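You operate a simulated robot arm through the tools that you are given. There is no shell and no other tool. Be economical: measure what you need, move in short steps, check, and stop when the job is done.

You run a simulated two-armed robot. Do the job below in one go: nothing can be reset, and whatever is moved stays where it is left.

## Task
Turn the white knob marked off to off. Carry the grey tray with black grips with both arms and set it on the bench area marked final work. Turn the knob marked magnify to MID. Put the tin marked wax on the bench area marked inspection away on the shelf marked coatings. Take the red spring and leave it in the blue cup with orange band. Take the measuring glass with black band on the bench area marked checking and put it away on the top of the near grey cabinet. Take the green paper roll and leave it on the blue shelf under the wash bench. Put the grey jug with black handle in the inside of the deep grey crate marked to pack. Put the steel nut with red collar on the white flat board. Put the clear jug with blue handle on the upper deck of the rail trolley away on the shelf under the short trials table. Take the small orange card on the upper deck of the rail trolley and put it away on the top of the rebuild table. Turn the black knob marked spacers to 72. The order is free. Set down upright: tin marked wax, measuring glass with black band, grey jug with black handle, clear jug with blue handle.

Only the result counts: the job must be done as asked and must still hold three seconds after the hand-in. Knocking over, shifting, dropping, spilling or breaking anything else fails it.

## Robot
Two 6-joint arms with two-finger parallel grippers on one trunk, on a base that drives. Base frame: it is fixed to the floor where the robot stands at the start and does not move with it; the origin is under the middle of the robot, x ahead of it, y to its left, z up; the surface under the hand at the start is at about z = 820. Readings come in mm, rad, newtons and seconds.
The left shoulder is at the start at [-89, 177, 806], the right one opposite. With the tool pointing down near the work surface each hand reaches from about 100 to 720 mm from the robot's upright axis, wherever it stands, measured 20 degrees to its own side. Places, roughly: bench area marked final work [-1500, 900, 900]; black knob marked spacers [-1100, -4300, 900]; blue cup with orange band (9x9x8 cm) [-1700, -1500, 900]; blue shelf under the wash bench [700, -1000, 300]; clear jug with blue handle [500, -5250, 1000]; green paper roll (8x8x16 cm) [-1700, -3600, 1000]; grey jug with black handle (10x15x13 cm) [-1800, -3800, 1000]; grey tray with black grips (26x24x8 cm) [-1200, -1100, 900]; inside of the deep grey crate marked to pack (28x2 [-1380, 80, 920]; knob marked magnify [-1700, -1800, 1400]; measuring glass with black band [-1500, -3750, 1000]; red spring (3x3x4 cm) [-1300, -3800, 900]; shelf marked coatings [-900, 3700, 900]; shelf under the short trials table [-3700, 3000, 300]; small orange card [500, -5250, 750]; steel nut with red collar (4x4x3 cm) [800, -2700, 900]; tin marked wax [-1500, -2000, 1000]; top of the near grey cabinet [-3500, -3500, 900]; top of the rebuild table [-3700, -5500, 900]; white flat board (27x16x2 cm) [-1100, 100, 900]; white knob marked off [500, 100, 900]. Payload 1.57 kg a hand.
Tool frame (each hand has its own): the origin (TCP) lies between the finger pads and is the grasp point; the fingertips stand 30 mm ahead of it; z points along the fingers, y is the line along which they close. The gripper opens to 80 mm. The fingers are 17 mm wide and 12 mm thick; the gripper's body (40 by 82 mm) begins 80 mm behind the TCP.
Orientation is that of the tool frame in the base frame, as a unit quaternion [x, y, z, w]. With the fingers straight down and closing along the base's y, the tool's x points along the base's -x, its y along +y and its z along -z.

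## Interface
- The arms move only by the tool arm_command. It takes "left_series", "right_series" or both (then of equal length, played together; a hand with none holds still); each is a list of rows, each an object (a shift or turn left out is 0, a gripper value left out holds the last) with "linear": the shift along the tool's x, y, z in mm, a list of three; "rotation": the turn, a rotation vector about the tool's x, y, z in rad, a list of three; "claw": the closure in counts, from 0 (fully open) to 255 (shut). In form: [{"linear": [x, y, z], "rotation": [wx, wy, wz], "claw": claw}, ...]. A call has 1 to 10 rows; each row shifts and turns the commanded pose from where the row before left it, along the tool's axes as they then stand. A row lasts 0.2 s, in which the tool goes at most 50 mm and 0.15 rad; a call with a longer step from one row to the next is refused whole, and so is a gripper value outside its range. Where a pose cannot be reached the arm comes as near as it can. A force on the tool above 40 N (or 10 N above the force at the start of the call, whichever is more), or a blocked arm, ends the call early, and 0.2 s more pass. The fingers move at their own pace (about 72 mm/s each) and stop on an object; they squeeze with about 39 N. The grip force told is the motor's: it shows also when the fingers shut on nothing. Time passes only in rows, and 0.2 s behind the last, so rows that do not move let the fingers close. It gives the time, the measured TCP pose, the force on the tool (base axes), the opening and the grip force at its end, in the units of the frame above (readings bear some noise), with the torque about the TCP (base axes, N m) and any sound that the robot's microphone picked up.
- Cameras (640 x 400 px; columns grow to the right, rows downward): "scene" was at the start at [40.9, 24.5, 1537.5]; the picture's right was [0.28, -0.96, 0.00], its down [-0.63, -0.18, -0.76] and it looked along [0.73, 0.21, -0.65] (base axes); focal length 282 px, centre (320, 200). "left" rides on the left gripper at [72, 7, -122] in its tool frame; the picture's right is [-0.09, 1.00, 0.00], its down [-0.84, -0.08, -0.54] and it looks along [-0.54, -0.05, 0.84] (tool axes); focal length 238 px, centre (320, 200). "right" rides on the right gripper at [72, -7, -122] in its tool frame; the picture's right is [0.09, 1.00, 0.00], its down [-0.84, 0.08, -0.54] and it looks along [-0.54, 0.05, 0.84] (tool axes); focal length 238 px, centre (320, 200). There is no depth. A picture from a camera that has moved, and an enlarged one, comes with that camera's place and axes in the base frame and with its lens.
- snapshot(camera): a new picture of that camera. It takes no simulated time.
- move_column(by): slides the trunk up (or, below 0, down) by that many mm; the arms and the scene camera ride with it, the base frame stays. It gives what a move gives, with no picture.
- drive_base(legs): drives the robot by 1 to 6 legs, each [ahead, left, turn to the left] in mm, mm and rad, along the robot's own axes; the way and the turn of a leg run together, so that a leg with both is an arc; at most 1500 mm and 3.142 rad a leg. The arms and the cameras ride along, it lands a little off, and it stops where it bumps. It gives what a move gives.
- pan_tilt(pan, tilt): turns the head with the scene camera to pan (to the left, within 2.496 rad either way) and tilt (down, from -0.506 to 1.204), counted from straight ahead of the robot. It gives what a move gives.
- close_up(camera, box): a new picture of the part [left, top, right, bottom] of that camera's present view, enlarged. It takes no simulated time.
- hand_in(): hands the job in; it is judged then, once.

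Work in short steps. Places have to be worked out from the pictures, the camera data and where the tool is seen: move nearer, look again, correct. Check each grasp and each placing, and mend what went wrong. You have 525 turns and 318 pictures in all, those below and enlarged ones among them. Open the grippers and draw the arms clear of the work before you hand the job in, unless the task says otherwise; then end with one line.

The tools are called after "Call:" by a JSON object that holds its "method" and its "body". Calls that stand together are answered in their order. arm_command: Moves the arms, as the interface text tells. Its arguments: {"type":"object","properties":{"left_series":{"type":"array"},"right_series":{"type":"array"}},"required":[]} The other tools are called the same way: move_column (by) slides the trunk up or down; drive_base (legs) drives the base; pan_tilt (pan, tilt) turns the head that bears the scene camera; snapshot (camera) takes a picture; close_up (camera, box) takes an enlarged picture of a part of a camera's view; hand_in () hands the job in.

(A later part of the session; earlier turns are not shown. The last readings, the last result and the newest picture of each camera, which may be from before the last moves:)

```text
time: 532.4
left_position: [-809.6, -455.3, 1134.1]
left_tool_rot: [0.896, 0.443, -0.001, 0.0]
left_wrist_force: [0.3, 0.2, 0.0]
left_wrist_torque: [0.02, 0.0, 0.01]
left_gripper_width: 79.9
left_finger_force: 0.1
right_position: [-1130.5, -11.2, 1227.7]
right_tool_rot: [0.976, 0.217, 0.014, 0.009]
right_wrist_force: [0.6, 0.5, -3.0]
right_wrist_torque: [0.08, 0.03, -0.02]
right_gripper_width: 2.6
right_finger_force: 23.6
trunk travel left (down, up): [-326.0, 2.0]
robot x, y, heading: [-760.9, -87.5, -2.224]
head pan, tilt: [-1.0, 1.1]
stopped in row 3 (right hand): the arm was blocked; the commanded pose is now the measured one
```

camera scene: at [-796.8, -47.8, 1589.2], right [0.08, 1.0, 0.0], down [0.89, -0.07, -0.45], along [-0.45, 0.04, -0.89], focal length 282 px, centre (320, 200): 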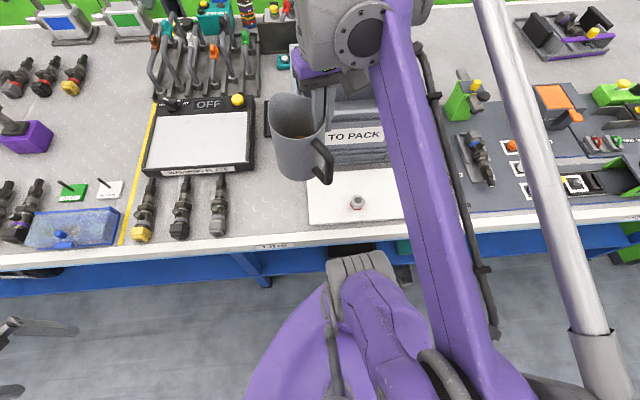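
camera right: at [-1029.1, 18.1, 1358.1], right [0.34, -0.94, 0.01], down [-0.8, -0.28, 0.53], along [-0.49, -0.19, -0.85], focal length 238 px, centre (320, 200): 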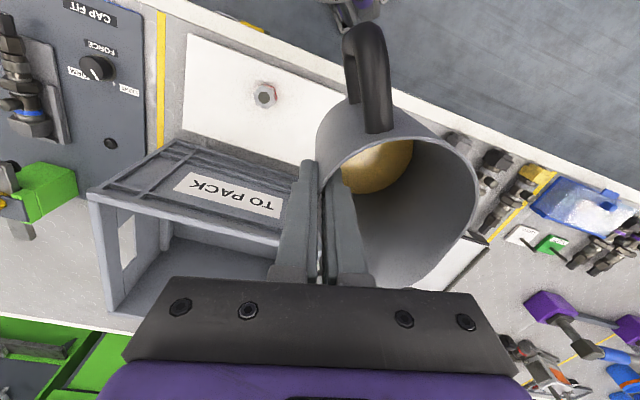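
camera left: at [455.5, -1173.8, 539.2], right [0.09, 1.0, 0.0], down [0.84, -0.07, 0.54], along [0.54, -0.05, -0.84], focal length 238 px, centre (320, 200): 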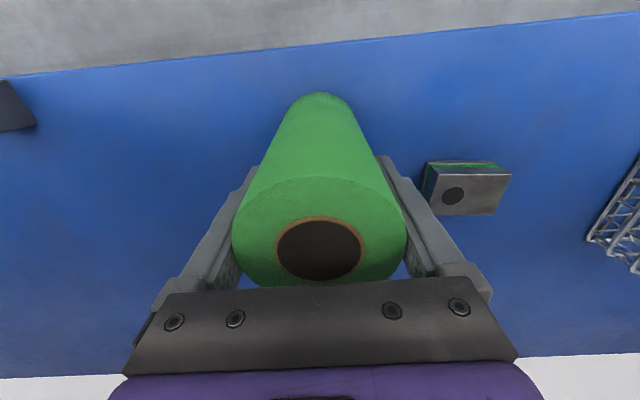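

The elbow, folded back behind the shoulder, blocks on the mast. I'll keep the arm extended instead: drive the base back (+x), extend the arm, and later carry the jug over the crate by driving.

Call:
{"method": "drive_base", "body": {"legs": [[-168, 220, 0]]}}

Call:
{"method": "arm_command", "body": {"right_series": [{"linear": [-30, -3, 0]}, {"linear": [-36, -3, 0]}, {"linear": [-36, -3, 0]}, {"linear": [-36, -3, 0]}, {"linear": [-36, -3, 0]}, {"linear": [-36, -3, 0]}, {"linear": [-36, -3, 0]}]}}

```text
time: 534.9
left_position: [-533.2, -455.7, 1134.9]
left_tool_rot: [0.897, 0.443, -0.001, 0.0]
left_wrist_force: [0.0, -0.6, 0.2]
left_wrist_torque: [0.01, -0.03, 0.01]
left_gripper_width: 79.7
left_finger_force: 0.1
right_position: [-853.6, -10.1, 1226.9]
right_tool_rot: [0.976, 0.216, 0.013, 0.01]
right_wrist_force: [-0.8, 0.2, -2.4]
right_wrist_torque: [0.08, 0.06, -0.01]
right_gripper_width: 2.5
right_finger_force: 24.2
trunk travel left (down, up): [-326.0, 2.0]
robot x, y, heading: [-482.1, -87.1, -2.222]
head pan, tilt: [-1.0, 1.1]
```

```text
time: 536.5
left_position: [-535.1, -455.3, 1134.0]
left_tool_rot: [0.897, 0.442, 0.0, 0.001]
left_wrist_force: [-0.6, 0.3, -0.4]
left_wrist_torque: [0.04, -0.01, -0.03]
left_gripper_width: 80.1
left_finger_force: 0.0
right_position: [-1087.2, -95.6, 1221.5]
right_tool_rot: [0.976, 0.216, 0.013, 0.009]
right_wrist_force: [0.0, -0.5, -2.0]
right_wrist_torque: [0.08, 0.07, 0.0]
right_gripper_width: 2.6
right_finger_force: 23.9
trunk travel left (down, up): [-326.0, 2.0]
robot x, y, heading: [-480.8, -87.6, -2.231]
head pan, tilt: [-1.0, 1.1]
```

Extended now. I swing the hand to y ≈ 100 at this radius, bringing the yaw and a slight tilt back to zero.

Call:
{"method": "arm_command", "body": {"right_series": [{"linear": [10.3, -31.6, -3], "rotation": [0.0234, -0.0214, 0.073]}, {"linear": [8, -32.2, -3], "rotation": [0, 0, 0.073]}, {"linear": [5.6, -32.8, -3], "rotation": [0, 0, 0.073]}, {"linear": [3.2, -33.1, -3], "rotation": [0, 0, 0.073]}, {"linear": [0.8, -33.2, -3], "rotation": [0, 0, 0.073]}, {"linear": [-1.6, -33.2, -3], "rotation": [0, 0, 0.071]}]}}

Call:
{"method": "pan_tilt", "body": {"pan": -1.0, "tilt": 0.6}}

Call:
{"method": "snapshot", "body": {"camera": "scene"}}

```text
time: 537.9
left_position: [-534.6, -455.0, 1133.3]
left_tool_rot: [0.897, 0.443, 0.0, 0.002]
left_wrist_force: [0.0, -0.2, 0.0]
left_wrist_torque: [-0.04, -0.01, -0.02]
left_gripper_width: 80.0
left_finger_force: 0.1
right_position: [-1112.0, 102.5, 1236.6]
right_tool_rot: [1.0, -0.001, 0.001, 0.001]
right_wrist_force: [1.0, 0.5, -2.1]
right_wrist_torque: [0.11, 0.01, -0.01]
right_gripper_width: 2.4
right_finger_force: 24.0
trunk travel left (down, up): [-326.0, 2.0]
robot x, y, heading: [-482.1, -90.0, -2.226]
head pan, tilt: [-1.0, 1.1]
```

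```text
time: 538.9
left_position: [-534.2, -455.7, 1133.8]
left_tool_rot: [0.897, 0.443, -0.001, 0.001]
left_wrist_force: [-1.0, 0.5, 0.1]
left_wrist_torque: [-0.01, -0.05, 0.03]
left_gripper_width: 80.2
left_finger_force: 0.1
right_position: [-1111.1, 102.1, 1236.9]
right_tool_rot: [1.0, 0.0, 0.001, 0.0]
right_wrist_force: [-0.4, -0.2, -2.9]
right_wrist_torque: [0.11, 0.06, 0.04]
right_gripper_width: 2.8
right_finger_force: 24.3
trunk travel left (down, up): [-326.0, 2.0]
robot x, y, heading: [-489.5, -89.4, -2.223]
head pan, tilt: [-1.0, 0.6]
```

```text
190 pictures are left
camera scene: at [-545.5, -45.8, 1627.7], right [0.08, 1.0, 0.0], down [0.56, -0.05, -0.82], along [-0.82, 0.07, -0.57], focal length 282 px, centre (320, 200)
```

scene: 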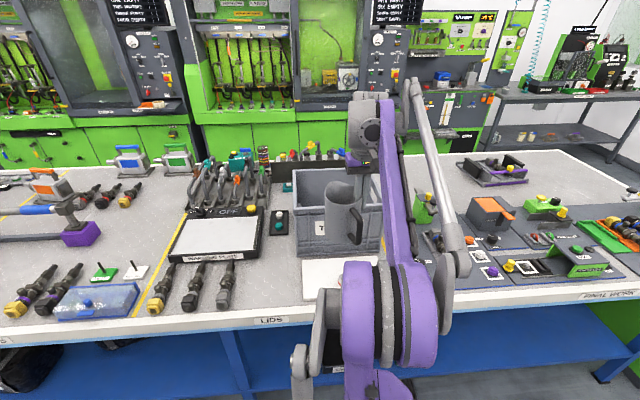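

The jug bottom is near 1125 and the rim 1110. I raise 14 mm more and drive half way over the crate, then look.

Call:
{"method": "arm_command", "body": {"right_series": [{"linear": [0, 0, -7]}, {"linear": [0, 0, -7]}]}}

Call:
{"method": "drive_base", "body": {"legs": [[55, -72, 0]]}}

Call:
{"method": "close_up", "body": {"camera": "scene", "box": [250, 120, 430, 290]}}

Call:
{"method": "snapshot", "body": {"camera": "right"}}

```text
time: 539.5
left_position: [-533.6, -456.0, 1134.0]
left_tool_rot: [0.896, 0.443, -0.001, 0.001]
left_wrist_force: [0.5, 0.1, -0.1]
left_wrist_torque: [0.02, 0.01, -0.03]
left_gripper_width: 80.0
left_finger_force: 0.0
right_position: [-1110.2, 102.8, 1251.8]
right_tool_rot: [1.0, 0.0, 0.001, -0.001]
right_wrist_force: [0.6, 0.1, -3.3]
right_wrist_torque: [0.09, 0.05, 0.0]
right_gripper_width: 2.5
right_finger_force: 24.4
trunk travel left (down, up): [-326.0, 2.0]
robot x, y, heading: [-484.3, -84.2, -2.223]
head pan, tilt: [-1.0, 0.6]
```

```text
time: 540.8
left_position: [-622.2, -456.4, 1134.0]
left_tool_rot: [0.897, 0.442, -0.001, 0.001]
left_wrist_force: [0.0, 0.2, 0.5]
left_wrist_torque: [-0.03, 0.04, -0.05]
left_gripper_width: 80.2
left_finger_force: 0.1
right_position: [-1198.0, 102.5, 1252.8]
right_tool_rot: [1.0, 0.0, 0.001, 0.001]
right_wrist_force: [-0.2, -0.2, -1.9]
right_wrist_torque: [0.13, 0.0, -0.03]
right_gripper_width: 2.7
right_finger_force: 23.7
trunk travel left (down, up): [-326.0, 2.0]
robot x, y, heading: [-573.0, -88.7, -2.223]
head pan, tilt: [-1.0, 0.6]
```

```text
2.35 times, centred on (340, 205) of scene
camera zoom: at [-633.2, -45.7, 1627.7], right [0.08, 1.0, 0.0], down [0.56, -0.05, -0.83], along [-0.82, 0.07, -0.56], focal length 664 px, centre (273, 188)
```

zoom: 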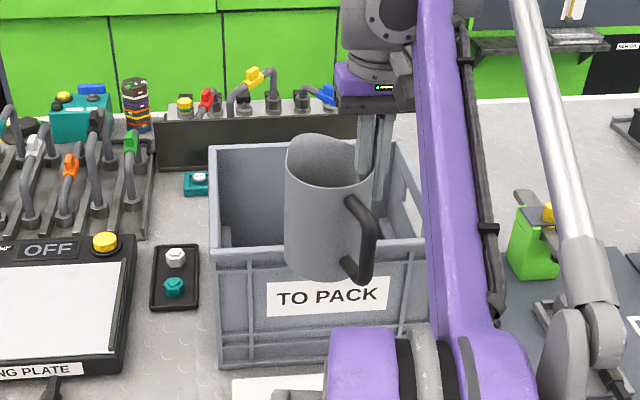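

```text
188 pictures are left
camera right: at [-1127.0, 108.2, 1374.9], right [0.09, -1.0, 0.0], down [-0.84, -0.08, 0.54], along [-0.54, -0.05, -0.84], focal length 238 px, centre (320, 200)
```

right: 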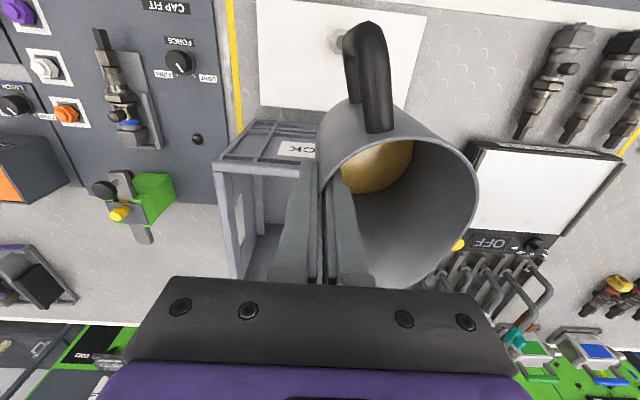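

Clearance over the rim is about 24 mm. I drive the remaining 188 mm.

Call:
{"method": "drive_base", "body": {"legs": [[112, -152, 0]]}}

Call:
{"method": "snapshot", "body": {"camera": "right"}}

Call:
{"method": "close_up", "body": {"camera": "scene", "box": [250, 120, 430, 290]}}

```text
time: 542.7
left_position: [-807.0, -449.6, 1133.8]
left_tool_rot: [0.896, 0.444, -0.001, 0.0]
left_wrist_force: [-0.2, -0.5, -0.2]
left_wrist_torque: [-0.03, -0.02, -0.03]
left_gripper_width: 79.9
left_finger_force: 0.0
right_position: [-1386.3, 105.2, 1252.4]
right_tool_rot: [1.0, 0.002, 0.001, 0.0]
right_wrist_force: [-0.6, -0.3, -2.8]
right_wrist_torque: [0.11, 0.02, 0.01]
right_gripper_width: 2.8
right_finger_force: 24.1
trunk travel left (down, up): [-326.0, 2.0]
robot x, y, heading: [-761.1, -83.3, -2.223]
head pan, tilt: [-1.0, 0.6]
```

```text
187 pictures are left
camera right: at [-1314.2, 112.1, 1374.8], right [0.09, -1.0, 0.0], down [-0.84, -0.08, 0.54], along [-0.54, -0.05, -0.84], focal length 238 px, centre (320, 200)
```

right: 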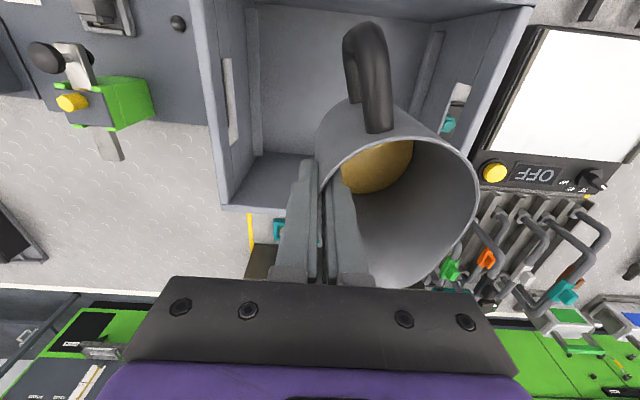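

```text
2.35 times, centred on (340, 205) of scene
camera zoom: at [-820.1, -40.3, 1627.7], right [0.08, 1.0, 0.0], down [0.56, -0.05, -0.83], along [-0.82, 0.07, -0.56], focal length 664 px, centre (273, 188)
```

zoom: 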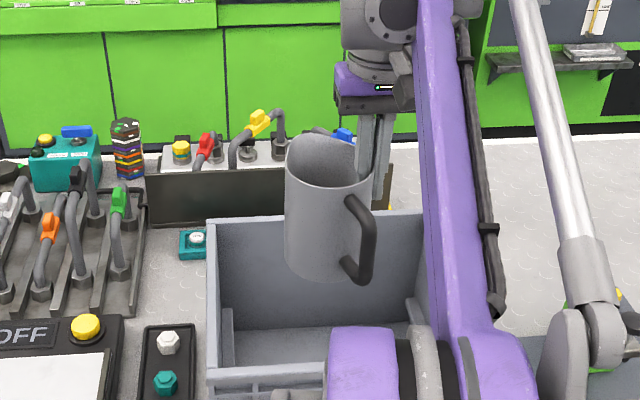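

The jug is well inside the crate outline. I move 12 mm further back while lowering to just above the floor.

Call:
{"method": "arm_command", "body": {"right_series": [{"linear": [0, 0, 25]}, {"linear": [-6, 0, 30]}, {"linear": [-6, 0, 30]}, {"linear": [0, 0, 30]}, {"linear": [0, 0, 30]}, {"linear": [0, 0, 30]}, {"linear": [0, 0, 25]}, {"linear": [0, 0, 12]}]}}

Call:
{"method": "snapshot", "body": {"camera": "right"}}

```text
time: 544.5
left_position: [-806.0, -449.9, 1133.6]
left_tool_rot: [0.896, 0.444, 0.0, 0.0]
left_wrist_force: [0.1, -0.2, -0.3]
left_wrist_torque: [-0.02, 0.0, -0.02]
left_gripper_width: 79.9
left_finger_force: 0.1
right_position: [-1396.8, 106.0, 1040.7]
right_tool_rot: [1.0, 0.001, 0.001, 0.001]
right_wrist_force: [0.0, -0.5, -2.7]
right_wrist_torque: [0.1, 0.05, 0.03]
right_gripper_width: 2.9
right_finger_force: 24.3
trunk travel left (down, up): [-326.0, 2.0]
robot x, y, heading: [-758.4, -81.6, -2.221]
head pan, tilt: [-1.0, 0.6]
```

```text
185 pictures are left
camera right: at [-1326.4, 113.1, 1162.3], right [0.09, -1.0, 0.0], down [-0.84, -0.08, 0.54], along [-0.54, -0.05, -0.84], focal length 238 px, centre (320, 200)
```

right: 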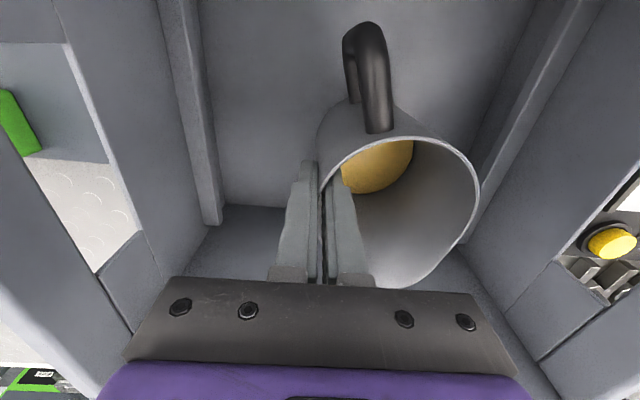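

Now I lower in small steps until the jug touches the crate floor.

Call:
{"method": "arm_command", "body": {"right_series": [{"linear": [0, 0, 6]}, {"linear": [0, 0, 5]}, {"linear": [0, 0, 4]}, {"linear": [0, 0, 3]}]}}

```text
time: 545.5
left_position: [-806.6, -450.1, 1134.0]
left_tool_rot: [0.896, 0.444, 0.0, 0.0]
left_wrist_force: [-0.4, 0.5, -0.1]
left_wrist_torque: [-0.02, 0.01, 0.0]
left_gripper_width: 80.2
left_finger_force: 0.0
right_position: [-1397.2, 105.6, 1022.4]
right_tool_rot: [1.0, 0.002, 0.001, 0.0]
right_wrist_force: [-0.1, -0.4, -2.6]
right_wrist_torque: [0.09, 0.04, 0.01]
right_gripper_width: 2.8
right_finger_force: 24.1
trunk travel left (down, up): [-326.0, 2.0]
robot x, y, heading: [-759.7, -82.8, -2.223]
head pan, tilt: [-1.0, 0.6]
```

Call:
{"method": "arm_command", "body": {"right_series": [{"linear": [0, 0, 3]}, {"linear": [0, 0, 3]}, {"linear": [0, 0, 2]}]}}

```text
time: 546.3
left_position: [-805.7, -450.9, 1133.8]
left_tool_rot: [0.896, 0.444, -0.001, 0.001]
left_wrist_force: [0.4, 0.5, 0.1]
left_wrist_torque: [0.02, -0.04, 0.04]
left_gripper_width: 80.2
left_finger_force: 0.1
right_position: [-1396.7, 105.7, 1015.5]
right_tool_rot: [1.0, 0.002, 0.0, 0.0]
right_wrist_force: [-2.1, -0.9, 21.3]
right_wrist_torque: [-0.4, 0.08, -0.02]
right_gripper_width: 2.6
right_finger_force: 23.7
trunk travel left (down, up): [-326.0, 2.0]
robot x, y, heading: [-758.9, -85.3, -2.217]
head pan, tilt: [-1.0, 0.6]
```

Contact. I relieve, open moderately, and lift out.

Call:
{"method": "arm_command", "body": {"right_series": [{"linear": [0, 0, -1.5]}, {"claw": 140}, {"claw": 140}, {"linear": [0, 0, -15]}, {"linear": [0, 0, -30]}, {"linear": [0, 0, -40]}, {"linear": [0, 0, -40]}, {"linear": [0, 0, -30]}]}}

Call:
{"method": "snapshot", "body": {"camera": "right"}}

```text
time: 548.1
left_position: [-807.0, -450.4, 1132.7]
left_tool_rot: [0.896, 0.444, -0.001, 0.0]
left_wrist_force: [-1.1, 0.1, -0.4]
left_wrist_torque: [0.0, -0.01, 0.03]
left_gripper_width: 80.1
left_finger_force: 0.1
right_position: [-1396.3, 106.3, 1172.4]
right_tool_rot: [1.0, 0.002, 0.002, 0.0]
right_wrist_force: [0.1, -0.4, -0.1]
right_wrist_torque: [-0.02, 0.01, -0.04]
right_gripper_width: 36.1
right_finger_force: 0.0
trunk travel left (down, up): [-326.0, 2.0]
robot x, y, heading: [-756.0, -83.7, -2.217]
head pan, tilt: [-1.0, 0.6]
```

```text
184 pictures are left
camera right: at [-1325.1, 112.2, 1294.3], right [0.09, -1.0, 0.0], down [-0.84, -0.08, 0.54], along [-0.54, -0.05, -0.84], focal length 238 px, centre (320, 200)
```

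right: 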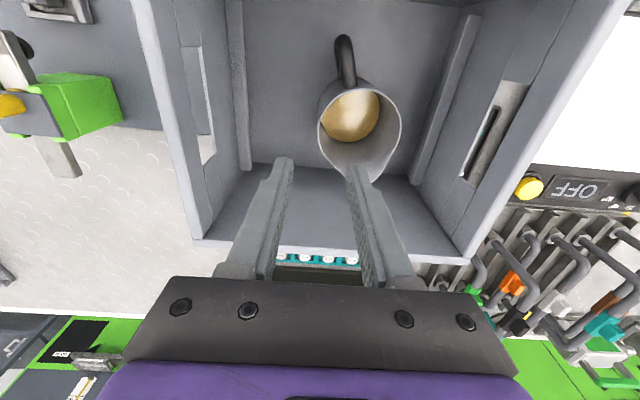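

The jug stands upright in the crate. I back away, unwind the wrist, and head south to the spacers knob and checking area.

Call:
{"method": "drive_base", "body": {"legs": [[-168, 220, 0]]}}

Call:
{"method": "arm_command", "body": {"right_series": [{"rotation": [0, 0, -0.13], "linear": [25, 15, 10], "claw": 0}, {"rotation": [0, 0, -0.13], "linear": [25, 15, 10]}, {"rotation": [0, 0, -0.13], "linear": [25, 15, 10]}, {"rotation": [0, 0, -0.13], "linear": [25, 15, 10]}, {"rotation": [0, 0, -0.13], "linear": [20, 15, 10]}, {"rotation": [0, 0, -0.13], "linear": [20, 10, 10]}, {"rotation": [0, 0, -0.14], "linear": [10, 10, 10]}]}}

Call:
{"method": "drive_base", "body": {"legs": [[0, 0, -0.925]]}}

Call:
{"method": "move_column", "body": {"by": -76}}

```text
time: 550.7
left_position: [-527.6, -452.7, 1133.4]
left_tool_rot: [0.896, 0.444, 0.0, 0.0]
left_wrist_force: [-0.4, 0.6, -0.2]
left_wrist_torque: [0.0, 0.01, 0.02]
left_gripper_width: 80.1
left_finger_force: 0.0
right_position: [-1118.6, 104.4, 1170.8]
right_tool_rot: [1.0, 0.002, 0.001, 0.0]
right_wrist_force: [-1.1, 1.1, -0.8]
right_wrist_torque: [0.01, 0.01, 0.01]
right_gripper_width: 35.8
right_finger_force: 0.0
trunk travel left (down, up): [-326.0, 2.0]
robot x, y, heading: [-479.2, -85.4, -2.221]
head pan, tilt: [-1.0, 0.6]
```

```text
time: 552.3
left_position: [-526.8, -452.8, 1133.7]
left_tool_rot: [0.896, 0.444, -0.001, 0.001]
left_wrist_force: [0.4, 0.7, 0.0]
left_wrist_torque: [0.03, -0.02, 0.01]
left_gripper_width: 79.9
left_finger_force: 0.1
right_position: [-947.6, 64.2, 1102.1]
right_tool_rot: [0.895, 0.446, 0.0, 0.0]
right_wrist_force: [0.2, -0.5, 0.6]
right_wrist_torque: [-0.03, -0.04, -0.04]
right_gripper_width: 80.1
right_finger_force: 0.1
trunk travel left (down, up): [-326.0, 2.0]
robot x, y, heading: [-480.3, -86.5, -2.218]
head pan, tilt: [-1.0, 0.6]
```

```text
time: 555.1
left_position: [-800.6, -270.8, 1133.0]
left_tool_rot: [1.0, 0.001, -0.001, 0.0]
left_wrist_force: [-0.2, -0.6, 0.5]
left_wrist_torque: [0.0, -0.01, 0.03]
left_gripper_width: 80.0
left_finger_force: 0.1
right_position: [-645.0, 378.9, 1102.3]
right_tool_rot: [1.0, 0.003, 0.001, 0.0]
right_wrist_force: [0.0, 0.2, 0.0]
right_wrist_torque: [-0.02, 0.0, 0.01]
right_gripper_width: 80.0
right_finger_force: 0.1
trunk travel left (down, up): [-326.0, 2.0]
robot x, y, heading: [-479.4, -85.5, -3.146]
head pan, tilt: [-1.0, 0.6]
```

```text
time: 556.2
left_position: [-802.5, -270.7, 1058.2]
left_tool_rot: [1.0, 0.0, -0.001, -0.001]
left_wrist_force: [-1.3, 0.6, -1.2]
left_wrist_torque: [0.02, -0.03, -0.04]
left_gripper_width: 79.9
left_finger_force: 0.0
right_position: [-644.6, 379.0, 1026.6]
right_tool_rot: [1.0, 0.003, 0.0, 0.0]
right_wrist_force: [-0.2, 0.6, -0.5]
right_wrist_torque: [0.01, -0.02, 0.01]
right_gripper_width: 79.6
right_finger_force: 0.0
trunk travel left (down, up): [-250.0, 78.0]
robot x, y, heading: [-479.9, -85.2, -3.136]
head pan, tilt: [-1.0, 0.6]
```

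Call:
{"method": "arm_command", "body": {"right_series": [{"linear": [-19, 43, -9]}, {"linear": [-19, 43, -9]}, {"linear": [-19, 43, -9]}, {"linear": [-19, 43, -9]}, {"linear": [-19, 43, -9]}, {"linear": [-19, 43, -9]}, {"linear": [-19, 43, -9]}]}}

Call:
{"method": "drive_base", "body": {"legs": [[0, 1300, 0], [0, 1300, 0], [0, 1250, 0]]}}

Call:
{"method": "pan_tilt", "body": {"pan": 0.2, "tilt": 0.55}}

Call:
{"method": "snapshot", "body": {"camera": "scene"}}

```text
time: 557.8
left_position: [-800.5, -271.7, 1057.8]
left_tool_rot: [1.0, 0.001, 0.0, -0.001]
left_wrist_force: [-0.7, -0.7, 0.3]
left_wrist_torque: [-0.05, -0.02, 0.0]
left_gripper_width: 79.9
left_finger_force: 0.1
right_position: [-775.4, 76.6, 1091.6]
right_tool_rot: [1.0, 0.002, 0.001, 0.0]
right_wrist_force: [0.3, 0.2, 0.0]
right_wrist_torque: [0.01, 0.0, -0.01]
right_gripper_width: 79.7
right_finger_force: 0.0
trunk travel left (down, up): [-250.0, 78.0]
robot x, y, heading: [-481.7, -86.9, -3.14]
head pan, tilt: [-1.0, 0.6]
```

```text
time: 591.5
left_position: [-929.3, -4106.7, 1058.9]
left_tool_rot: [1.0, -0.023, -0.001, 0.001]
left_wrist_force: [0.9, 0.9, -0.3]
left_wrist_torque: [0.0, -0.01, -0.01]
left_gripper_width: 79.8
left_finger_force: 0.0
right_position: [-886.2, -3761.6, 1091.5]
right_tool_rot: [1.0, -0.022, 0.001, 0.0]
right_wrist_force: [-0.4, 0.0, 0.6]
right_wrist_torque: [0.03, 0.02, 0.01]
right_gripper_width: 80.3
right_finger_force: 0.0
trunk travel left (down, up): [-250.0, 78.0]
robot x, y, heading: [-598.4, -3938.4, 3.094]
head pan, tilt: [-1.0, 0.6]
```

```text
time: 592.9
left_position: [-930.5, -4106.2, 1056.7]
left_tool_rot: [1.0, -0.024, -0.001, 0.0]
left_wrist_force: [-0.3, -0.8, -0.1]
left_wrist_torque: [0.02, 0.0, 0.01]
left_gripper_width: 80.0
left_finger_force: 0.2
right_position: [-886.5, -3761.6, 1091.4]
right_tool_rot: [1.0, -0.023, 0.002, 0.0]
right_wrist_force: [0.1, -0.3, 0.3]
right_wrist_torque: [0.0, 0.02, -0.01]
right_gripper_width: 80.0
right_finger_force: 0.1
trunk travel left (down, up): [-250.0, 78.0]
robot x, y, heading: [-600.6, -3939.4, 3.094]
head pan, tilt: [0.201, 0.55]
```

```text
183 pictures are left
camera scene: at [-648.1, -3953.1, 1551.5], right [-0.15, 0.99, 0.0], down [0.52, 0.08, -0.85], along [-0.84, -0.13, -0.52], focal length 282 px, centre (320, 200)
```

scene: 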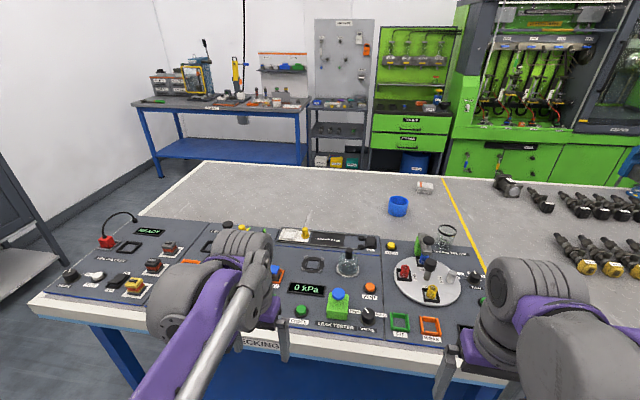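

Call:
{"method": "close_up", "body": {"camera": "scene", "box": [370, 200, 500, 320]}}

Call:
{"method": "close_up", "body": {"camera": "scene", "box": [30, 200, 250, 320]}}

```text
3.33 times, centred on (435, 260) of scene
camera zoom: at [-648.1, -3953.1, 1551.5], right [-0.15, 0.99, 0.0], down [0.52, 0.08, -0.85], along [-0.84, -0.13, -0.52], focal length 941 px, centre (-63, 0)
```

zoom: 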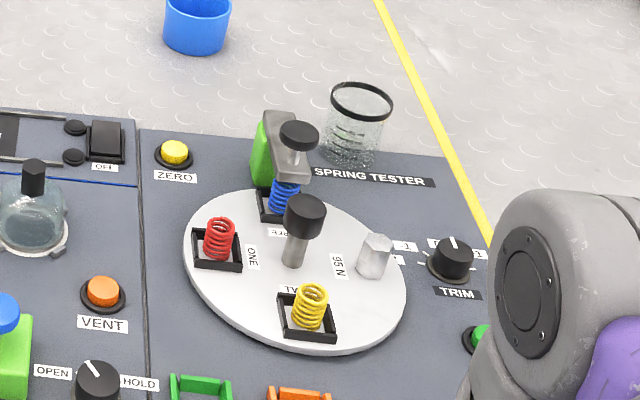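

```text
2.91 times, centred on (140, 260) of scene
camera zoom: at [-648.1, -3953.1, 1551.5], right [-0.15, 0.99, 0.0], down [0.52, 0.08, -0.85], along [-0.84, -0.13, -0.52], focal length 821 px, centre (844, 26)
```

zoom: 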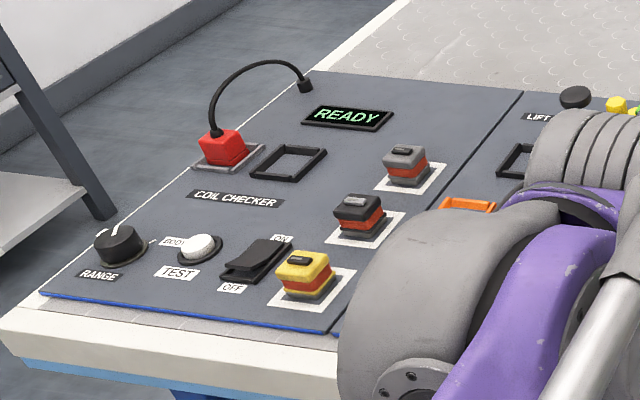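

The glass and spring are visible. The spacers knob is hidden behind my left arm, so I move south to look at it.

Call:
{"method": "drive_base", "body": {"legs": [[-30, 330, 0.047]]}}

Call:
{"method": "pan_tilt", "body": {"pan": 0.0, "tilt": 0.75}}

Call:
{"method": "snapshot", "body": {"camera": "scene"}}

```text
time: 596.4
left_position: [-900.2, -4456.0, 1058.0]
left_tool_rot: [1.0, -0.002, -0.001, 0.0]
left_wrist_force: [0.5, -0.1, -1.3]
left_wrist_torque: [0.01, 0.04, -0.03]
left_gripper_width: 79.9
left_finger_force: 0.0
right_position: [-872.4, -4107.6, 1091.6]
right_tool_rot: [1.0, 0.0, 0.001, 0.0]
right_wrist_force: [0.5, 0.7, -0.1]
right_wrist_torque: [0.0, 0.01, 0.04]
right_gripper_width: 80.2
right_finger_force: 0.1
trunk travel left (down, up): [-250.0, 78.0]
robot x, y, heading: [-579.8, -4271.6, 3.137]
head pan, tilt: [0.201, 0.55]
```

```text
time: 597.1
left_position: [-902.1, -4455.6, 1057.8]
left_tool_rot: [1.0, -0.002, -0.001, 0.0]
left_wrist_force: [0.0, 1.1, -0.1]
left_wrist_torque: [0.02, 0.01, 0.0]
left_gripper_width: 80.1
left_finger_force: 0.0
right_position: [-872.8, -4108.3, 1090.8]
right_tool_rot: [1.0, -0.001, 0.001, 0.0]
right_wrist_force: [0.1, -0.3, 0.2]
right_wrist_torque: [-0.01, 0.0, 0.03]
right_gripper_width: 79.8
right_finger_force: 0.2
trunk travel left (down, up): [-250.0, 78.0]
robot x, y, heading: [-578.7, -4269.4, 3.137]
head pan, tilt: [0.0, 0.75]
```

```text
180 pictures are left
camera scene: at [-620.9, -4271.6, 1534.2], right [0.0, 1.0, 0.0], down [0.68, 0.0, -0.73], along [-0.73, 0.0, -0.68], focal length 282 px, centre (320, 200)
```

scene: 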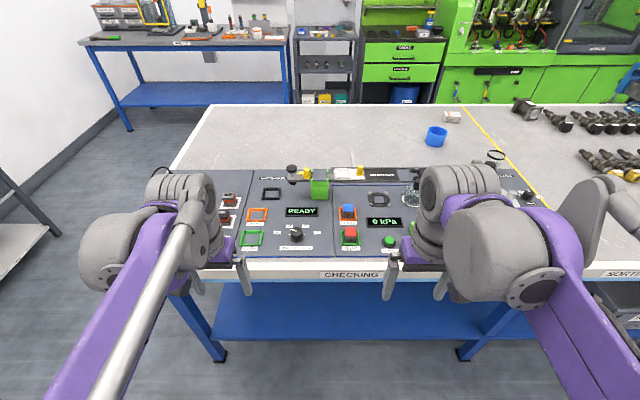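

Call:
{"method": "close_up", "body": {"camera": "scene", "box": [250, 190, 350, 260]}}

```text
5.71 times, centred on (300, 225) of scene
camera zoom: at [-620.9, -4271.6, 1534.2], right [0.0, 1.0, 0.0], down [0.68, 0.0, -0.73], along [-0.73, 0.0, -0.68], focal length 1613 px, centre (434, 57)
```

zoom: 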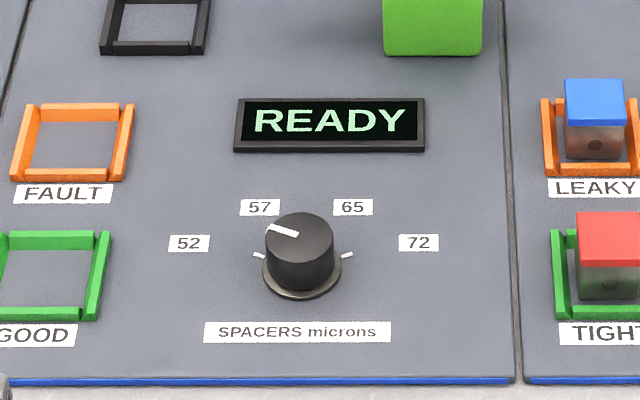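

The spacers knob is at about (−1140, −4338), 34 mm wide, pointing at 52 (left). 72 lies about 145° clockwise. I drive up, bring the left hand over it, and pre-rotate the wrist.

Call:
{"method": "drive_base", "body": {"legs": [[0, -100, 0], [160, 0, 0]]}}

Call:
{"method": "arm_command", "body": {"left_series": [{"rotation": [0, 0, -0.145], "claw": 80}, {"rotation": [0, 0, -0.145]}, {"rotation": [0, 0, -0.145]}, {"rotation": [0, 0, -0.145]}, {"rotation": [0, 0, -0.145]}, {"rotation": [0, 0, -0.145]}, {"rotation": [0, 0, -0.145]}, {"rotation": [0, 0, -0.145]}, {"rotation": [0, 0, -0.145]}, {"rotation": [0, 0, -0.145]}]}}

```text
time: 599.7
left_position: [-1061.9, -4352.3, 1058.8]
left_tool_rot: [1.0, -0.004, -0.001, 0.0]
left_wrist_force: [0.0, -1.2, 0.6]
left_wrist_torque: [0.01, 0.0, 0.02]
left_gripper_width: 80.1
left_finger_force: 0.0
right_position: [-1032.2, -4005.4, 1092.3]
right_tool_rot: [1.0, -0.002, 0.001, 0.0]
right_wrist_force: [-0.9, 0.0, -0.8]
right_wrist_torque: [-0.01, -0.01, -0.03]
right_gripper_width: 80.0
right_finger_force: 0.1
trunk travel left (down, up): [-250.0, 78.0]
robot x, y, heading: [-735.4, -4172.4, 3.136]
head pan, tilt: [0.0, 0.75]
```

```text
time: 601.9
left_position: [-1062.2, -4353.1, 1058.6]
left_tool_rot: [0.75, 0.661, -0.001, -0.001]
left_wrist_force: [-1.0, 0.5, -0.7]
left_wrist_torque: [0.03, 0.02, 0.03]
left_gripper_width: 55.1
left_finger_force: 0.0
right_position: [-1031.6, -4005.0, 1091.5]
right_tool_rot: [1.0, -0.002, 0.001, -0.001]
right_wrist_force: [-0.5, 0.6, 0.6]
right_wrist_torque: [0.02, -0.01, -0.02]
right_gripper_width: 80.0
right_finger_force: 0.0
trunk travel left (down, up): [-250.0, 78.0]
robot x, y, heading: [-735.4, -4171.0, 3.137]
head pan, tilt: [0.0, 0.75]
```

Call:
{"method": "arm_command", "body": {"left_series": [{"linear": [2, -40, 0]}, {"linear": [3, -39, 0]}, {"linear": [0, 0, 40]}, {"linear": [0, 0, 28]}]}}

Call:
{"method": "snapshot", "body": {"camera": "left"}}

Call:
{"method": "close_up", "body": {"camera": "scene", "box": [200, 180, 320, 320]}}

```text
time: 602.9
left_position: [-1139.3, -4337.9, 990.6]
left_tool_rot: [0.751, 0.66, 0.0, 0.0]
left_wrist_force: [0.3, -0.5, 0.2]
left_wrist_torque: [0.0, 0.01, -0.04]
left_gripper_width: 54.8
left_finger_force: 0.0
right_position: [-1032.6, -4005.7, 1091.4]
right_tool_rot: [1.0, -0.002, 0.001, -0.001]
right_wrist_force: [0.2, -0.5, -0.6]
right_wrist_torque: [0.0, -0.04, -0.01]
right_gripper_width: 79.7
right_finger_force: 0.1
trunk travel left (down, up): [-250.0, 78.0]
robot x, y, heading: [-735.2, -4173.3, 3.136]
head pan, tilt: [0.0, 0.75]
```

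```text
178 pictures are left
camera left: at [-1122.7, -4266.3, 1113.6], right [0.98, -0.22, 0.0], down [-0.18, -0.82, 0.54], along [-0.12, -0.53, -0.84], focal length 238 px, centre (320, 200)
```

left: 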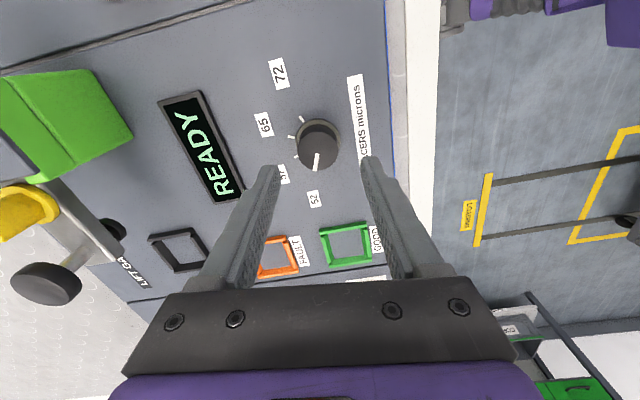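

```text
2.86 times, centred on (260, 250) of scene
camera zoom: at [-781.0, -4169.8, 1534.1], right [0.01, 1.0, 0.0], down [0.68, -0.01, -0.73], along [-0.73, 0.01, -0.68], focal length 806 px, centre (491, 57)
```

zoom: 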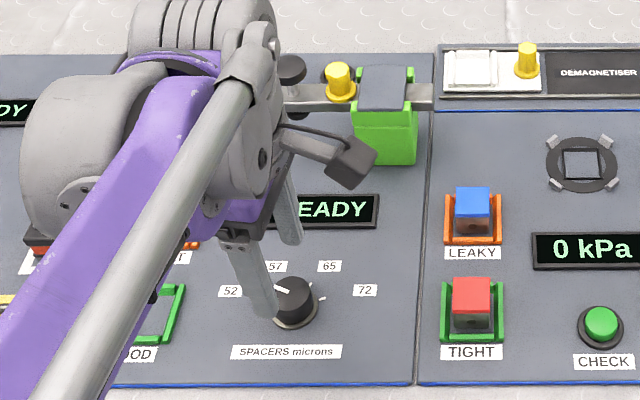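

The hand camera puts the knob at y −4329, so I shift 9 mm and lower to just above the panel.

Call:
{"method": "arm_command", "body": {"left_series": [{"linear": [9, -1, 0]}, {"linear": [0, 0, 30]}, {"linear": [0, 0, 16]}, {"linear": [0, 0, 3]}]}}

Call:
{"method": "snapshot", "body": {"camera": "left"}}

```text
time: 603.9
left_position: [-1140.1, -4326.4, 940.3]
left_tool_rot: [0.751, 0.661, -0.002, -0.001]
left_wrist_force: [0.4, 0.2, -0.2]
left_wrist_torque: [-0.01, -0.01, -0.02]
left_gripper_width: 54.7
left_finger_force: 0.0
right_position: [-1031.6, -4006.2, 1091.8]
right_tool_rot: [1.0, -0.002, 0.002, 0.0]
right_wrist_force: [-0.3, 0.0, 0.8]
right_wrist_torque: [0.01, -0.02, -0.01]
right_gripper_width: 80.2
right_finger_force: 0.1
trunk travel left (down, up): [-250.0, 78.0]
robot x, y, heading: [-737.1, -4168.6, 3.128]
head pan, tilt: [0.0, 0.75]
```

```text
176 pictures are left
camera left: at [-1122.4, -4256.8, 1063.5], right [0.98, -0.22, 0.0], down [-0.18, -0.82, 0.54], along [-0.12, -0.53, -0.84], focal length 238 px, centre (320, 200)
```

left: 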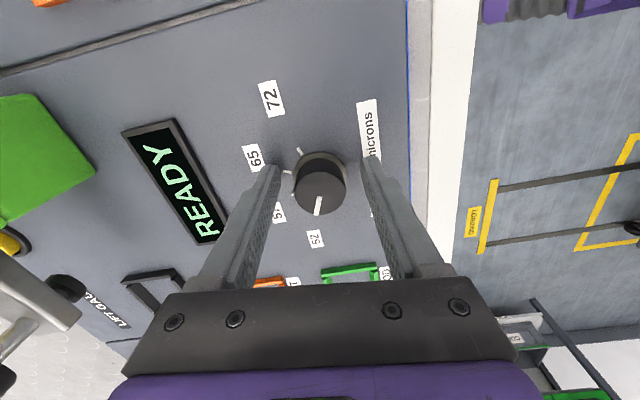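

The image shows the knob about 5 mm off along the finger width, so I correct that, lower 2 mm, and close.

Call:
{"method": "arm_command", "body": {"left_series": [{"linear": [-5, 0, 0]}, {"linear": [0, 0, 2]}, {"claw": 255}, {"claw": 255}, {"claw": 255}]}}

```text
time: 605.1
left_position: [-1139.5, -4333.4, 939.2]
left_tool_rot: [0.75, 0.661, 0.0, -0.002]
left_wrist_force: [-8.9, 0.0, 5.2]
left_wrist_torque: [-0.04, 0.11, -0.03]
left_gripper_width: 33.4
left_finger_force: 41.6
right_position: [-1032.9, -4004.3, 1092.2]
right_tool_rot: [1.0, -0.001, 0.001, 0.001]
right_wrist_force: [-0.9, 0.3, -0.5]
right_wrist_torque: [0.0, -0.01, 0.0]
right_gripper_width: 79.8
right_finger_force: 0.1
trunk travel left (down, up): [-250.0, 78.0]
robot x, y, heading: [-736.5, -4171.4, 3.131]
head pan, tilt: [0.0, 0.75]
```

Gripped (33 mm). I rotate +1.3 rad first.

Call:
{"method": "arm_command", "body": {"left_series": [{"rotation": [0, 0, 0.13]}, {"rotation": [0, 0, 0.13]}, {"rotation": [0, 0, 0.13]}, {"rotation": [0, 0, 0.13]}, {"rotation": [0, 0, 0.13]}, {"rotation": [0, 0, 0.13]}, {"rotation": [0, 0, 0.13]}, {"rotation": [0, 0, 0.13]}, {"rotation": [0, 0, 0.13]}, {"rotation": [0, 0, 0.13]}]}}

Call:
{"method": "snapshot", "body": {"camera": "left"}}

```text
time: 607.3
left_position: [-1137.2, -4335.4, 939.6]
left_tool_rot: [0.997, 0.071, -0.001, 0.0]
left_wrist_force: [8.5, -17.9, 8.3]
left_wrist_torque: [-0.34, -1.18, 0.05]
left_gripper_width: 33.5
left_finger_force: 41.0
right_position: [-1030.1, -4007.0, 1092.3]
right_tool_rot: [1.0, -0.002, 0.0, 0.0]
right_wrist_force: [-0.5, 0.0, -0.7]
right_wrist_torque: [0.03, 0.0, 0.05]
right_gripper_width: 80.2
right_finger_force: 0.1
trunk travel left (down, up): [-250.0, 78.0]
robot x, y, heading: [-737.6, -4170.9, 3.134]
head pan, tilt: [0.0, 0.75]
```

```text
175 pictures are left
camera left: at [-1064.6, -4331.4, 1061.5], right [0.05, -1.0, 0.0], down [-0.84, -0.04, 0.54], along [-0.54, -0.03, -0.84], focal length 238 px, centre (320, 200)
```

left: 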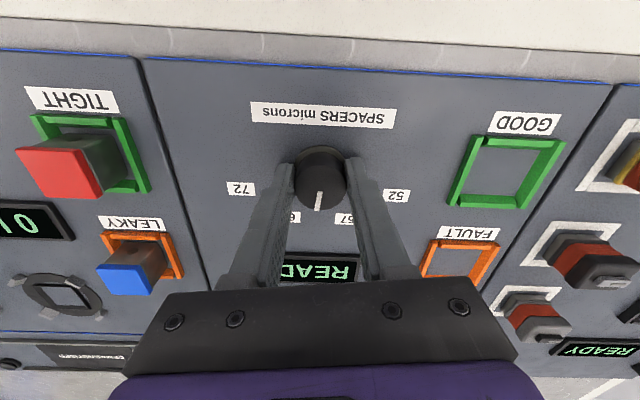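

Halfway as expected. I relieve the side load slightly and continue +1.2 rad.

Call:
{"method": "arm_command", "body": {"left_series": [{"linear": [0.3, 1, 0]}, {"rotation": [0, 0, 0.13]}, {"rotation": [0, 0, 0.13]}, {"rotation": [0, 0, 0.13]}, {"rotation": [0, 0, 0.13]}, {"rotation": [0, 0, 0.13]}, {"rotation": [0, 0, 0.13]}, {"rotation": [0, 0, 0.13]}, {"rotation": [0, 0, 0.13]}, {"rotation": [0, 0, 0.13]}]}}

Call:
{"method": "snapshot", "body": {"camera": "left"}}

```text
time: 609.1
left_position: [-1139.8, -4337.5, 938.2]
left_tool_rot: [0.929, -0.37, 0.0, 0.004]
left_wrist_force: [1.7, -12.4, 5.4]
left_wrist_torque: [0.12, -0.11, 0.0]
left_gripper_width: 33.7
left_finger_force: 41.5
right_position: [-1032.8, -4006.7, 1091.9]
right_tool_rot: [1.0, -0.002, 0.0, 0.0]
right_wrist_force: [-0.2, 0.0, 0.3]
right_wrist_torque: [-0.03, 0.01, 0.01]
right_gripper_width: 79.7
right_finger_force: 0.2
trunk travel left (down, up): [-250.0, 78.0]
robot x, y, heading: [-737.3, -4172.0, 3.139]
head pan, tilt: [0.0, 0.75]
stopped in row 9 (left hand): the force on the tool passed its limit at 40 N (the readings are from after the stop); the commanded pose is now the measured one
```

```text
174 pictures are left
camera left: at [-1090.0, -4390.9, 1061.6], right [-0.75, -0.66, 0.01], down [-0.55, 0.64, 0.54], along [-0.36, 0.4, -0.84], focal length 238 px, centre (320, 200)
```

left: 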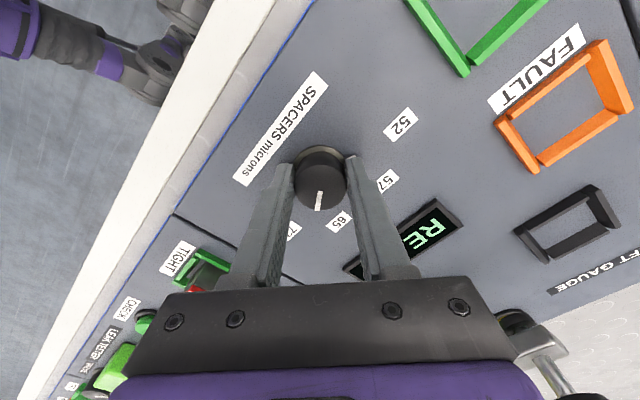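

Turned 126° so far, with about 17° to go. I relieve again and finish.

Call:
{"method": "arm_command", "body": {"left_series": [{"linear": [0.5, 0.6, 0]}, {"rotation": [0, 0, 0.1], "linear": [0, 0.25, 0]}, {"rotation": [0, 0, 0.1], "linear": [0, 0.25, 0]}, {"rotation": [0, 0, 0.1], "linear": [0, 0.25, 0]}]}}

Call:
{"method": "arm_command", "body": {"left_series": [{"claw": 80}, {"claw": 80}, {"linear": [0, 0, -40]}, {"linear": [0, 0, -40]}]}}

Call:
{"method": "close_up", "body": {"camera": "left", "box": [240, 80, 400, 200]}}

```text
time: 610.1
left_position: [-1139.6, -4336.1, 939.2]
left_tool_rot: [0.863, -0.506, 0.0, 0.002]
left_wrist_force: [3.6, -9.3, -7.8]
left_wrist_torque: [0.63, 0.1, 0.35]
left_gripper_width: 33.3
left_finger_force: 41.3
right_position: [-1030.7, -4006.5, 1091.0]
right_tool_rot: [1.0, -0.002, 0.001, 0.0]
right_wrist_force: [0.7, 0.0, -0.6]
right_wrist_torque: [-0.02, 0.01, -0.01]
right_gripper_width: 80.4
right_finger_force: 0.1
trunk travel left (down, up): [-250.0, 78.0]
robot x, y, heading: [-739.3, -4170.7, 3.135]
head pan, tilt: [0.0, 0.75]
```

```text
time: 611.1
left_position: [-1140.5, -4335.8, 1017.9]
left_tool_rot: [0.862, -0.507, 0.001, 0.003]
left_wrist_force: [-0.2, -0.1, -0.2]
left_wrist_torque: [0.01, -0.03, 0.01]
left_gripper_width: 54.7
left_finger_force: 0.0
right_position: [-1031.5, -4006.2, 1091.6]
right_tool_rot: [1.0, -0.003, 0.001, 0.0]
right_wrist_force: [-0.3, -0.6, 0.4]
right_wrist_torque: [0.03, 0.03, 0.0]
right_gripper_width: 79.9
right_finger_force: 0.1
trunk travel left (down, up): [-250.0, 78.0]
robot x, y, heading: [-742.1, -4170.7, 3.135]
head pan, tilt: [0.0, 0.75]
```

```text
3.33 times, centred on (320, 140) of left
camera zoom: at [-1110.1, -4401.6, 1141.3], right [-0.91, -0.4, 0.0], down [-0.34, 0.77, 0.54], along [-0.22, 0.49, -0.84], focal length 794 px, centre (320, 400)
```

zoom: 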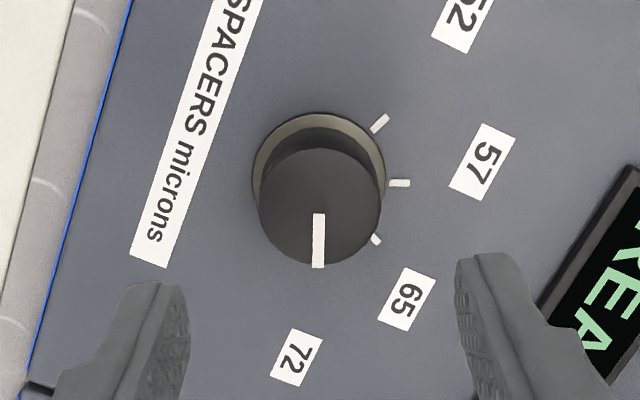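

Call:
{"method": "arm_command", "body": {"left_series": [{"linear": [40, 0, -30], "rotation": [0, 0, -0.15]}, {"linear": [40, 0, 0], "rotation": [0, 0, -0.15]}, {"linear": [40, 0, 0], "rotation": [0, 0, -0.15]}, {"rotation": [0, 0, -0.15]}, {"rotation": [0, 0, -0.15]}, {"rotation": [0, 0, -0.15]}, {"rotation": [0, 0, -0.15], "claw": 0}]}}

Call:
{"method": "pan_tilt", "body": {"pan": 0.4, "tilt": 1.0}}

Call:
{"method": "snapshot", "body": {"camera": "scene"}}

```text
time: 612.7
left_position: [-1066.7, -4431.2, 1048.9]
left_tool_rot: [1.0, -0.005, 0.0, 0.003]
left_wrist_force: [-0.6, -0.4, 0.3]
left_wrist_torque: [0.0, 0.03, 0.02]
left_gripper_width: 80.2
left_finger_force: 0.1
right_position: [-1031.5, -4005.6, 1092.4]
right_tool_rot: [1.0, -0.002, 0.001, 0.0]
right_wrist_force: [-0.7, 0.0, 0.1]
right_wrist_torque: [0.02, 0.0, 0.02]
right_gripper_width: 80.0
right_finger_force: 0.0
trunk travel left (down, up): [-250.0, 78.0]
robot x, y, heading: [-736.1, -4169.6, 3.133]
head pan, tilt: [0.0, 0.75]
```

```text
time: 613.6
left_position: [-1067.7, -4430.2, 1049.2]
left_tool_rot: [1.0, -0.006, -0.001, 0.002]
left_wrist_force: [0.0, 0.1, 0.1]
left_wrist_torque: [-0.01, -0.01, -0.04]
left_gripper_width: 80.1
left_finger_force: 0.0
right_position: [-1031.6, -4006.3, 1092.2]
right_tool_rot: [1.0, -0.002, 0.002, 0.0]
right_wrist_force: [0.4, 0.1, 0.2]
right_wrist_torque: [0.0, 0.01, 0.05]
right_gripper_width: 80.0
right_finger_force: 0.1
trunk travel left (down, up): [-250.0, 78.0]
robot x, y, heading: [-739.7, -4167.7, 3.136]
head pan, tilt: [0.4, 1.0]
```

```text
172 pictures are left
camera scene: at [-762.0, -4197.1, 1515.1], right [-0.38, 0.92, 0.0], down [0.78, 0.32, -0.54], along [-0.5, -0.21, -0.84], focal length 282 px, centre (320, 200)
```

scene: 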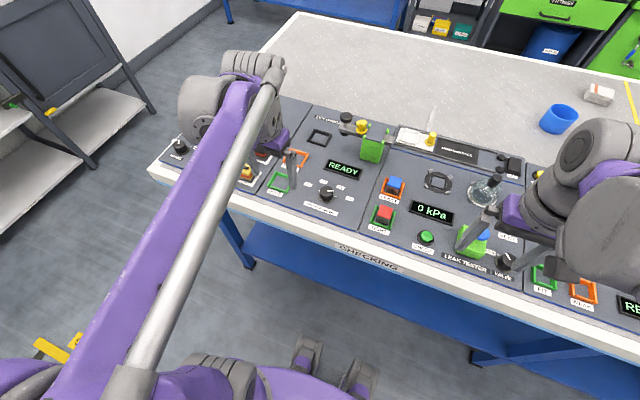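

Call:
{"method": "close_up", "body": {"camera": "scene", "box": [295, 170, 365, 220]}}

```text
8.00 times, centred on (330, 195) of scene
camera zoom: at [-762.0, -4197.1, 1515.1], right [-0.38, 0.92, 0.0], down [0.78, 0.32, -0.54], along [-0.5, -0.21, -0.84], focal length 2258 px, centre (240, 240)
```

zoom: 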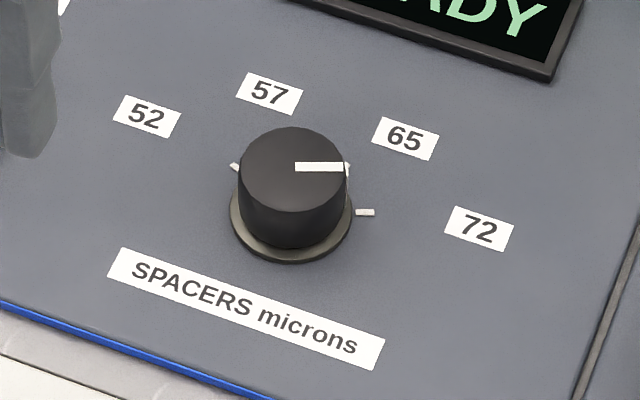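

The SPACERS pointer is parallel to the 72 tick, so that knob is done. Now the measuring glass, near (−1455, −3640): I raise the trunk, move over, and turn 0.3 left to bring the right shoulder nearer.

Call:
{"method": "move_column", "body": {"by": 76}}

Call:
{"method": "drive_base", "body": {"legs": [[0, -430, 0], [25, 0, 0.3]]}}

Call:
{"method": "pan_tilt", "body": {"pan": -0.35, "tilt": 0.8}}

Call:
{"method": "snapshot", "body": {"camera": "scene"}}

Call:
{"method": "snapshot", "body": {"camera": "right"}}

```text
time: 614.7
left_position: [-1065.3, -4431.6, 1124.4]
left_tool_rot: [1.0, -0.006, -0.001, 0.003]
left_wrist_force: [0.0, -0.6, 0.0]
left_wrist_torque: [-0.02, 0.0, 0.0]
left_gripper_width: 80.0
left_finger_force: 0.0
right_position: [-1031.6, -4006.1, 1167.0]
right_tool_rot: [1.0, -0.002, 0.0, 0.0]
right_wrist_force: [-0.3, -0.5, 0.3]
right_wrist_torque: [-0.01, 0.04, -0.03]
right_gripper_width: 79.9
right_finger_force: 0.0
trunk travel left (down, up): [-326.0, 2.0]
robot x, y, heading: [-735.6, -4168.3, 3.135]
head pan, tilt: [0.4, 1.0]
```

```text
time: 620.0
left_position: [-998.6, -4087.9, 1125.0]
left_tool_rot: [0.991, 0.137, -0.001, 0.003]
left_wrist_force: [0.2, 0.0, -0.4]
left_wrist_torque: [0.03, 0.02, 0.0]
left_gripper_width: 80.0
left_finger_force: 0.1
right_position: [-1086.4, -3670.4, 1167.5]
right_tool_rot: [0.99, 0.142, 0.001, 0.0]
right_wrist_force: [-0.7, 0.1, -1.2]
right_wrist_torque: [-0.01, 0.0, 0.0]
right_gripper_width: 80.0
right_finger_force: 0.1
trunk travel left (down, up): [-326.0, 2.0]
robot x, y, heading: [-758.4, -3745.0, -2.86]
head pan, tilt: [0.4, 1.0]
```

```text
time: 621.1
left_position: [-998.7, -4088.1, 1125.5]
left_tool_rot: [0.99, 0.138, 0.0, 0.003]
left_wrist_force: [-0.7, 0.1, 0.1]
left_wrist_torque: [0.01, -0.01, 0.0]
left_gripper_width: 80.1
left_finger_force: 0.1
right_position: [-1087.3, -3669.1, 1168.3]
right_tool_rot: [0.99, 0.142, 0.0, 0.0]
right_wrist_force: [-0.1, -0.3, 0.0]
right_wrist_torque: [0.02, -0.01, -0.01]
right_gripper_width: 80.1
right_finger_force: 0.0
trunk travel left (down, up): [-326.0, 2.0]
robot x, y, heading: [-756.1, -3747.6, -2.858]
head pan, tilt: [-0.351, 0.799]
```

```text
170 pictures are left
camera scene: at [-796.4, -3727.4, 1610.9], right [0.07, 1.0, 0.0], down [0.72, -0.05, -0.7], along [-0.7, 0.05, -0.72], focal length 282 px, centre (320, 200)
```

scene: 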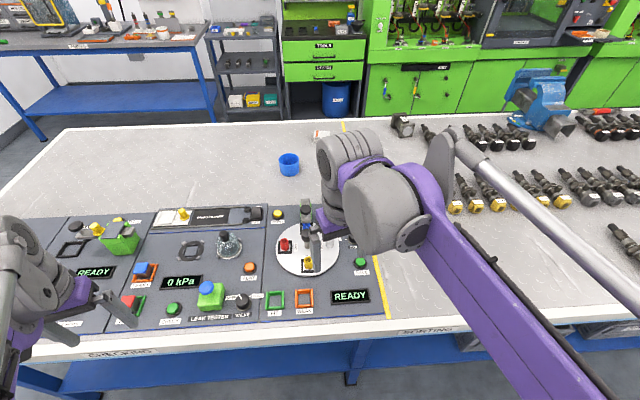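

```text
169 pictures are left
camera right: at [-1019.8, -3644.7, 1290.1], right [0.37, -0.93, 0.0], down [-0.78, -0.31, 0.54], along [-0.5, -0.2, -0.84], focal length 238 px, centre (320, 200)
```

right: 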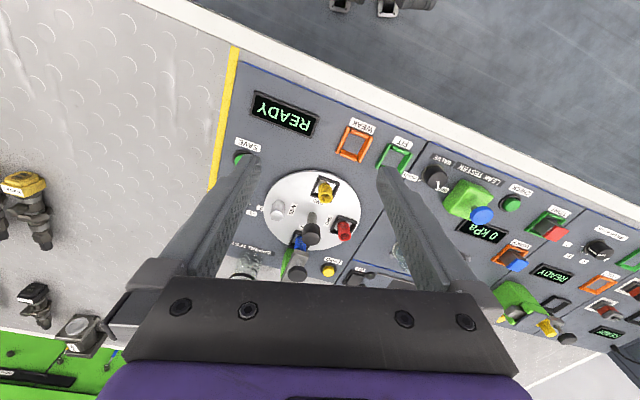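

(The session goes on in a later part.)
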